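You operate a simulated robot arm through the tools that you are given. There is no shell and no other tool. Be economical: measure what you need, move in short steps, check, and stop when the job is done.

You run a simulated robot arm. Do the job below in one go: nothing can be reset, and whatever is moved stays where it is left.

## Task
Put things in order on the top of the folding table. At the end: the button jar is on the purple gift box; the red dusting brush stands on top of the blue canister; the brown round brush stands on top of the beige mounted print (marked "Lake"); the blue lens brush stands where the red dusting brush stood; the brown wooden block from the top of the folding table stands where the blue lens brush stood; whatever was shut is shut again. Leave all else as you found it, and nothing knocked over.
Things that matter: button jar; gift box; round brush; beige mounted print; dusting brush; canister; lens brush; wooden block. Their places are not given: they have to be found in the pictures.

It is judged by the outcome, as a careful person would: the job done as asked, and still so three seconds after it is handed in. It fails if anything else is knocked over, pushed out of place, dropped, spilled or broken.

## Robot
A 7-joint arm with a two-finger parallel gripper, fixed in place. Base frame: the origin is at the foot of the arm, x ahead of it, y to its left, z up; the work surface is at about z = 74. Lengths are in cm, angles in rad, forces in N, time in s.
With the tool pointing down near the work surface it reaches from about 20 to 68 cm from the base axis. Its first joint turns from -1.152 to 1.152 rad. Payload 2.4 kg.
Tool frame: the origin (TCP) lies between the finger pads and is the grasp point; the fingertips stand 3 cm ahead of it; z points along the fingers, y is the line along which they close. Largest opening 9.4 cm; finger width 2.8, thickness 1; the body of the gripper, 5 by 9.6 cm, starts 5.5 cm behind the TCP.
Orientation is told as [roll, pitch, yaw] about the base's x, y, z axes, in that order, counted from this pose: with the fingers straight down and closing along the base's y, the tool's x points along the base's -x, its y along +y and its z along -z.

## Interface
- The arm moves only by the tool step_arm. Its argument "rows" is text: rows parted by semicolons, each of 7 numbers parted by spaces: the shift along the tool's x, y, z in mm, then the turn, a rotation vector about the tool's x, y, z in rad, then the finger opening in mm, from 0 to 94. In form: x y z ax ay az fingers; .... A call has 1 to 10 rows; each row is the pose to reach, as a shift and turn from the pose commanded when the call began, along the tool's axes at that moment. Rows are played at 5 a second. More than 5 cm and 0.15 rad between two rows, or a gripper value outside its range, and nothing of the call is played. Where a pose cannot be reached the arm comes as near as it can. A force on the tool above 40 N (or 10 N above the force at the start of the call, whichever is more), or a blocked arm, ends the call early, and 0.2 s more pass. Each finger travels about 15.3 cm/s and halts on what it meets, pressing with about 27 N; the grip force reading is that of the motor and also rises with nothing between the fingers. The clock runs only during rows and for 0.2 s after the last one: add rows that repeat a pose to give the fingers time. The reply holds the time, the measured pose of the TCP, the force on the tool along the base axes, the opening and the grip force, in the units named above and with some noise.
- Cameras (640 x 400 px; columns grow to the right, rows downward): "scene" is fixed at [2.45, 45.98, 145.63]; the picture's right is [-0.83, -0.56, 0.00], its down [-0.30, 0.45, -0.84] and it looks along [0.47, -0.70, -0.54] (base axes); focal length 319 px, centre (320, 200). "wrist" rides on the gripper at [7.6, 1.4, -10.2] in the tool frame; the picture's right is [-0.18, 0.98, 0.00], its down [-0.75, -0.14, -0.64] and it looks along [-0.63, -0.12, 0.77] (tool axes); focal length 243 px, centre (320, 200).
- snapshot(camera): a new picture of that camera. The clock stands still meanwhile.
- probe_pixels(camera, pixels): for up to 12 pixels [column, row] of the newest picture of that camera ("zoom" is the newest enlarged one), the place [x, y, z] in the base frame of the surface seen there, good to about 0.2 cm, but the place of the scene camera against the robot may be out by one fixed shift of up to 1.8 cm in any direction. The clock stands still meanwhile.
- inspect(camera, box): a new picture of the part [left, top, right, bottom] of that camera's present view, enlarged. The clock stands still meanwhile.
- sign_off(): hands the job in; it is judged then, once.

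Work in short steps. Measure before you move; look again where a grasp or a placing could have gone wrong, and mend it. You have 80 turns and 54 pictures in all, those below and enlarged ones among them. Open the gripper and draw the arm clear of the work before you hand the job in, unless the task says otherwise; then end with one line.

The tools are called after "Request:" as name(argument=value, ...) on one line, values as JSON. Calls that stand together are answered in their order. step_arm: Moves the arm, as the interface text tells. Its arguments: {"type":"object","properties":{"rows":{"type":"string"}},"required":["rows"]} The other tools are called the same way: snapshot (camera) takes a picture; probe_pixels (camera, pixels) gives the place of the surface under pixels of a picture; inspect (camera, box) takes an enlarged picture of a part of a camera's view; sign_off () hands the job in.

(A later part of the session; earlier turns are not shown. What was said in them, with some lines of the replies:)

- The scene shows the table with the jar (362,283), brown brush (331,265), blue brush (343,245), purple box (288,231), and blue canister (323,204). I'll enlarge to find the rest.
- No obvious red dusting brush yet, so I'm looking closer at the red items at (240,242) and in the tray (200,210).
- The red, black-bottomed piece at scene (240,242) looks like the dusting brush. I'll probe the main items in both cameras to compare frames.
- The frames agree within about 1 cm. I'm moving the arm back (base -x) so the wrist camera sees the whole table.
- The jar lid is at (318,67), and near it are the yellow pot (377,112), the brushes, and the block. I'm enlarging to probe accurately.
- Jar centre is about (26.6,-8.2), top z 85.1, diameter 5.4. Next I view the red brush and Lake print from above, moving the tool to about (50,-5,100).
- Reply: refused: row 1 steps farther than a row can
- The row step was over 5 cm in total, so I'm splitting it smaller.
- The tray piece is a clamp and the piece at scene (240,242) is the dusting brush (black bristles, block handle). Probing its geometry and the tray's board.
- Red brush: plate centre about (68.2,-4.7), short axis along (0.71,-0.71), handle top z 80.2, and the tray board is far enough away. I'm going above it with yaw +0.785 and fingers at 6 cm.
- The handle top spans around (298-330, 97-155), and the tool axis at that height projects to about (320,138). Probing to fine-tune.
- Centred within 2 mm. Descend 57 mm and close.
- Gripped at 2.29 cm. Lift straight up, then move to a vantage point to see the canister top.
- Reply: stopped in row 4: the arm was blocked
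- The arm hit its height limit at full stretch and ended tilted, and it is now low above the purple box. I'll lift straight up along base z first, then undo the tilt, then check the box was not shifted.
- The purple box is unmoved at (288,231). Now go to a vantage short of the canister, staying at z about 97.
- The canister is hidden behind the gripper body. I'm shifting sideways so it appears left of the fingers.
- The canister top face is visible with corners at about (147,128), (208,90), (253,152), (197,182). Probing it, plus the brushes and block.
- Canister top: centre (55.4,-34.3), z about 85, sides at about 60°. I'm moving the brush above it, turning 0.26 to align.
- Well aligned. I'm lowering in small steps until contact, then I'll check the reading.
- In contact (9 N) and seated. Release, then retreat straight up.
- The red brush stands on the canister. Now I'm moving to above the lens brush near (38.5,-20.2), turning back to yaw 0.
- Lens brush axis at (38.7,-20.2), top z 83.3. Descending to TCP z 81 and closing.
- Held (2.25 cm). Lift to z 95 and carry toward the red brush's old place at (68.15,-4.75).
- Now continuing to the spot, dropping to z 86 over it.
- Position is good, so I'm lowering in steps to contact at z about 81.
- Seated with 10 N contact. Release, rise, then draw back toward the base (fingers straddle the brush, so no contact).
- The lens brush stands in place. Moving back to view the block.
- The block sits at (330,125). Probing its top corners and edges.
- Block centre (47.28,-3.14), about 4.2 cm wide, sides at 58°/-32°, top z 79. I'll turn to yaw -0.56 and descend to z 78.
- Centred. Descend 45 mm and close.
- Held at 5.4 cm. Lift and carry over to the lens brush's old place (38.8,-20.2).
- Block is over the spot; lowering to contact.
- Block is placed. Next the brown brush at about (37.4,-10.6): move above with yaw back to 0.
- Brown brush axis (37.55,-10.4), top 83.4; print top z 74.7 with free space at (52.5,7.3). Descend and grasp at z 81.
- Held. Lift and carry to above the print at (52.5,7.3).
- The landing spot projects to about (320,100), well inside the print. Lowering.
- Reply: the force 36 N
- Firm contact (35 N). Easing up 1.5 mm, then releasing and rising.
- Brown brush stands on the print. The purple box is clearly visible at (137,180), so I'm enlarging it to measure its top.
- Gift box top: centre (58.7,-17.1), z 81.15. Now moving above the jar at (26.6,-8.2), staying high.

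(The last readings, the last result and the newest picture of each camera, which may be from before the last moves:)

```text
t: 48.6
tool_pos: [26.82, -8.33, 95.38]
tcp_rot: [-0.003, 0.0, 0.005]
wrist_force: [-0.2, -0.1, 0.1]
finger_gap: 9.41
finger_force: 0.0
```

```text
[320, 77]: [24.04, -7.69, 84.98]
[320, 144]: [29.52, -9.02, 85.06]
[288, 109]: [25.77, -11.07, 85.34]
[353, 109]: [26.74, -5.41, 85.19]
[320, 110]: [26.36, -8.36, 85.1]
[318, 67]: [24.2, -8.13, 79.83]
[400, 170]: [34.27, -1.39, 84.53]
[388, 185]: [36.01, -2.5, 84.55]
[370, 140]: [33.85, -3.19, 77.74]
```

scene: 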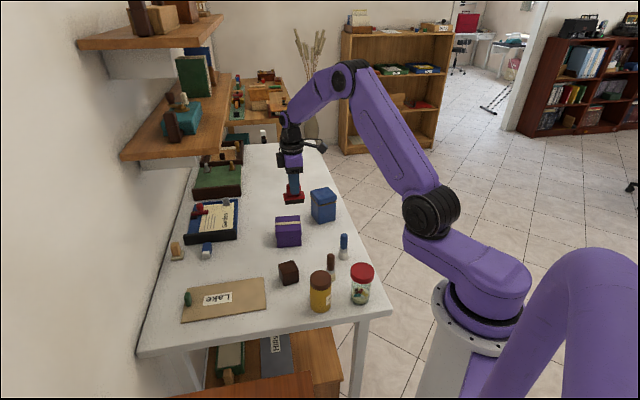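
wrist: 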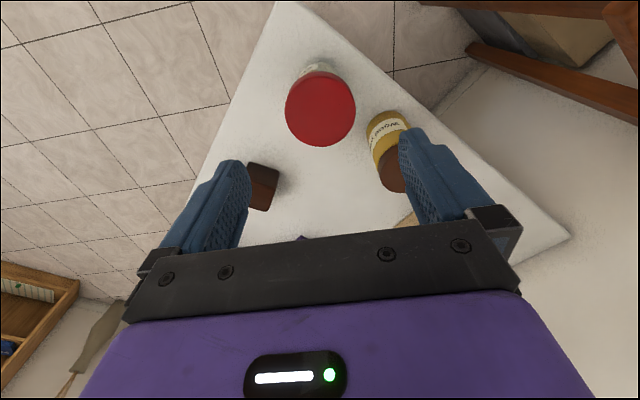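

Jar centre (26.6,-8.25), lid diameter about 5.8. Descending to z 81 with 8.5 cm opening, then closing.

Request:
step_arm(rows="2 1 40 0 0 0 85; 2 1 80 0 0 0 85; 2 1 120 0 0 0 85; 2 1 142 0 0 0 85; 2 1 142 0 0 0 85; 2 1 142 0 0 0 30; 2 1 142 0 0 0 30; 2 1 142 0 0 0 30; 2 1 142 0 0 0 30")

```text
t: 50.6
tool_pos: [26.84, -8.74, 81.44]
tcp_rot: [-0.004, 0.0, 0.002]
wrist_force: [0.1, 0.3, -1.0]
finger_gap: 6.04
finger_force: 27.5
```

Held at 6.04 cm. Lift gently and check the jar comes along whole.

Request:
step_arm(rows="0 0 -15 0 0 0 30; 0 0 -35 0 0 0 30; 0 0 -70 0 0 0 30; 0 0 -110 0 0 0 30; 0 0 -150 0 0 0 30; 0 0 -150 0 0 0 30")

Request:
inspect(camera="scene", box=[270, 160, 450, 320])

```text
t: 52.0
tool_pos: [27.03, -8.42, 96.44]
tcp_rot: [-0.001, 0.0, 0.001]
wrist_force: [-0.2, -0.4, -1.0]
finger_gap: 6.01
finger_force: 26.9
```

```text
2.50 times, centred on (360, 240) of scene
```

zoom: 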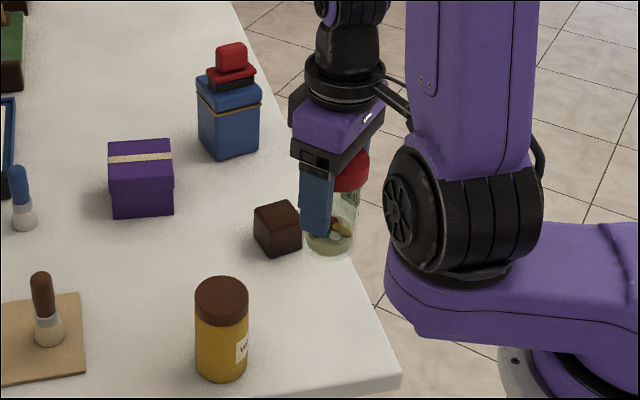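

Jar lifted whole. Carrying at z 96 to above the gift box.

Request:
step_arm(rows="-45.5 -12.4 0 0 0 0 30; -91 -24.8 0 0 0 0 30; -136.5 -37.2 0 0 0 0 30; -182 -49.6 0 0 0 0 30; -227.5 -62 0 0 0 0 30; -273 -74.4 0 0 0 0 30; -318.5 -87 0 0 0 0 30; -318.5 -87 0 0 0 0 30; -318.5 -87 40 0 0 0 30; -318.5 -87 40 0 0 0 30")

Request:
snapshot(camera="wrist")

Request:
inspect(camera="scene", box=[230, 140, 370, 260])

```text
t: 54.2
tool_pos: [58.93, -17.08, 92.12]
tcp_rot: [-0.004, 0.0, 0.003]
wrist_force: [1.1, -0.8, -0.8]
finger_gap: 6.01
finger_force: 27.3
```

```text
13 pictures are left
```

wrist: 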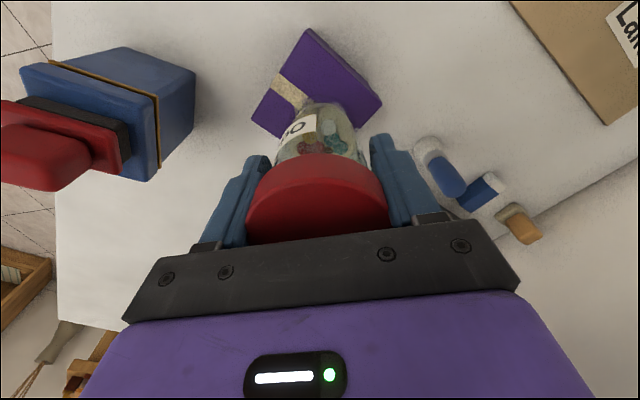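

```text
3.33 times, centred on (300, 200) of scene
```

zoom: 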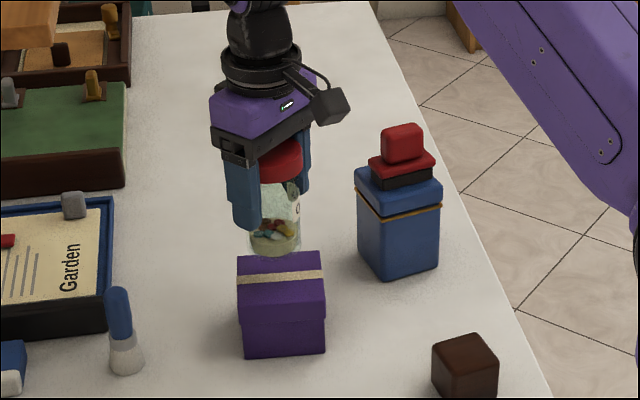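

Axis projects at about (320,112), matching the box's centre (316,110). Lowering in steps.

Request:
step_arm(rows="2 0 20 0 0 0 30; 2 0 30 0 0 0 30; 2 0 34 0 0 0 30; 2 0 34 0 0 0 30")

```text
t: 55.2
tool_pos: [58.49, -16.95, 88.86]
tcp_rot: [-0.003, 0.0, 0.0]
wrist_force: [-1.0, -0.4, -1.6]
finger_gap: 6.01
finger_force: 27.3
```

Request:
step_arm(rows="0 0 1.5 0 0 0 30; 0 0 3 0 0 0 30; 0 0 3 0 0 0 30")

```text
t: 56.0
tool_pos: [58.57, -17.02, 88.61]
tcp_rot: [-0.002, 0.001, 0.001]
wrist_force: [0.0, 0.4, -1.4]
finger_gap: 6.02
finger_force: 26.9
```

Request:
step_arm(rows="0 0 1.5 0 0 0 30; 0 0 2.5 0 0 0 30; 0 0 2.5 0 0 0 30")

```text
t: 56.8
tool_pos: [58.45, -16.93, 88.31]
tcp_rot: [-0.004, 0.0, 0.001]
wrist_force: [0.0, 0.1, -0.7]
finger_gap: 6.03
finger_force: 26.5
```

Request:
step_arm(rows="0 0 1 0 0 0 30; 0 0 1.5 0 0 0 30; 0 0 1.5 0 0 0 30")

Request:
inspect(camera="scene", box=[260, 170, 330, 250])

```text
t: 57.6
tool_pos: [58.44, -17.09, 88.3]
tcp_rot: [-0.003, -0.003, 0.001]
wrist_force: [-2.9, 2.5, 11.0]
finger_gap: 6.0
finger_force: 26.5
```

```text
5.00 times, centred on (295, 210) of scene
```

zoom: 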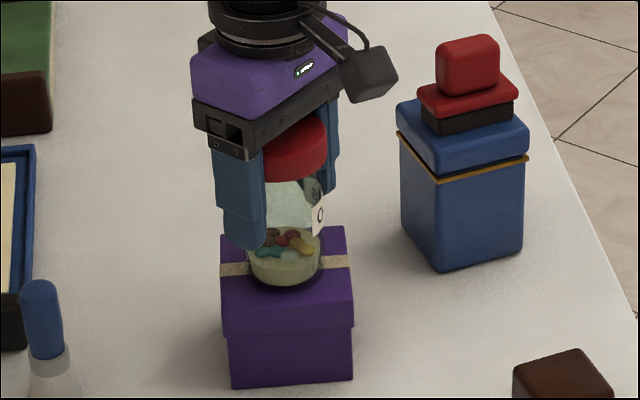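

Seated on the box, centred (11 N). Release, rise straight, and clear.

Request:
step_arm(rows="0 0 0 0 0 0 70; 0 0 0 0 0 0 88; 0 0 0 0 0 0 88; 0 0 -30 0 0 0 88; 0 0 -60 0 0 0 88; 20 0 -85 0 0 0 88; 60 0 -100 0 0 0 88; 100 0 -115 0 0 0 88; 100 0 -115 0 0 0 88")

Request:
snapshot(camera="scene")

```text
t: 59.6
tool_pos: [48.13, -17.26, 99.75]
tcp_rot: [-0.003, 0.0, 0.002]
wrist_force: [1.2, 0.1, -0.4]
finger_gap: 8.81
finger_force: 0.1
```

```text
10 pictures are left
```

scene: 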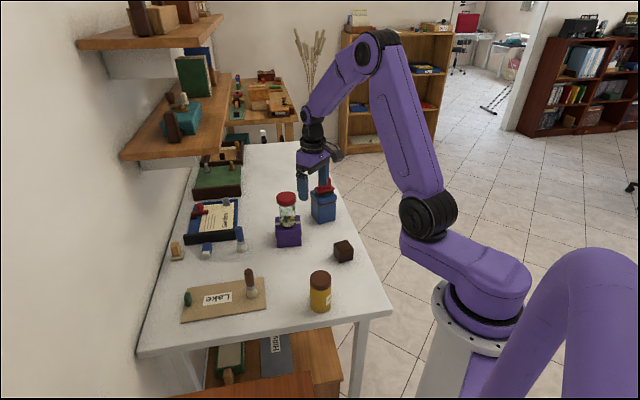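

All five moves appear done. Drawing the arm up and back, then a final close look.

Request:
step_arm(rows="30 0 -30 0 0 0 88; 60 10 -60 0 0 0 88; 90 20 -90 0 0 0 88; 120 30 -110 0 0 0 88; 150 40 -120 0 0 0 88; 150 40 -120 0 0 0 88")

Request:
inspect(camera="scene", box=[160, 170, 380, 330])

```text
t: 61.0
tool_pos: [33.22, -13.1, 111.82]
tcp_rot: [-0.003, 0.0, 0.004]
wrist_force: [0.4, 0.9, 0.8]
finger_gap: 8.78
finger_force: 0.1
```

```text
2.50 times, centred on (270, 250) of scene
```

zoom: 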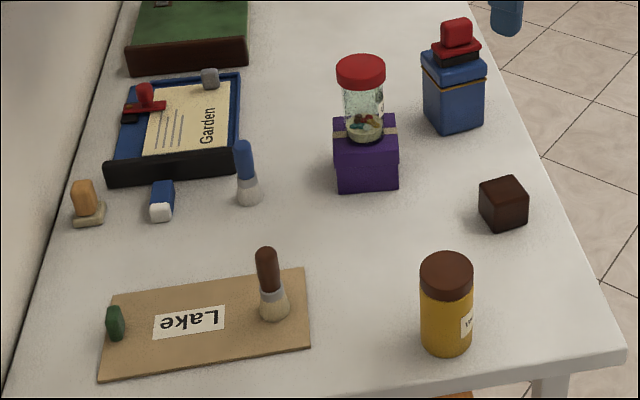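

The final view shows all five pieces where they belong, everything upright, and the rest unmoved. Handing in.

Request:
sign_off()

```text
The job is handed in.
```

The job is done and handed in: all five pieces are in their asked places, nothing was knocked over or opened, and the gripper is open and clear of the table.
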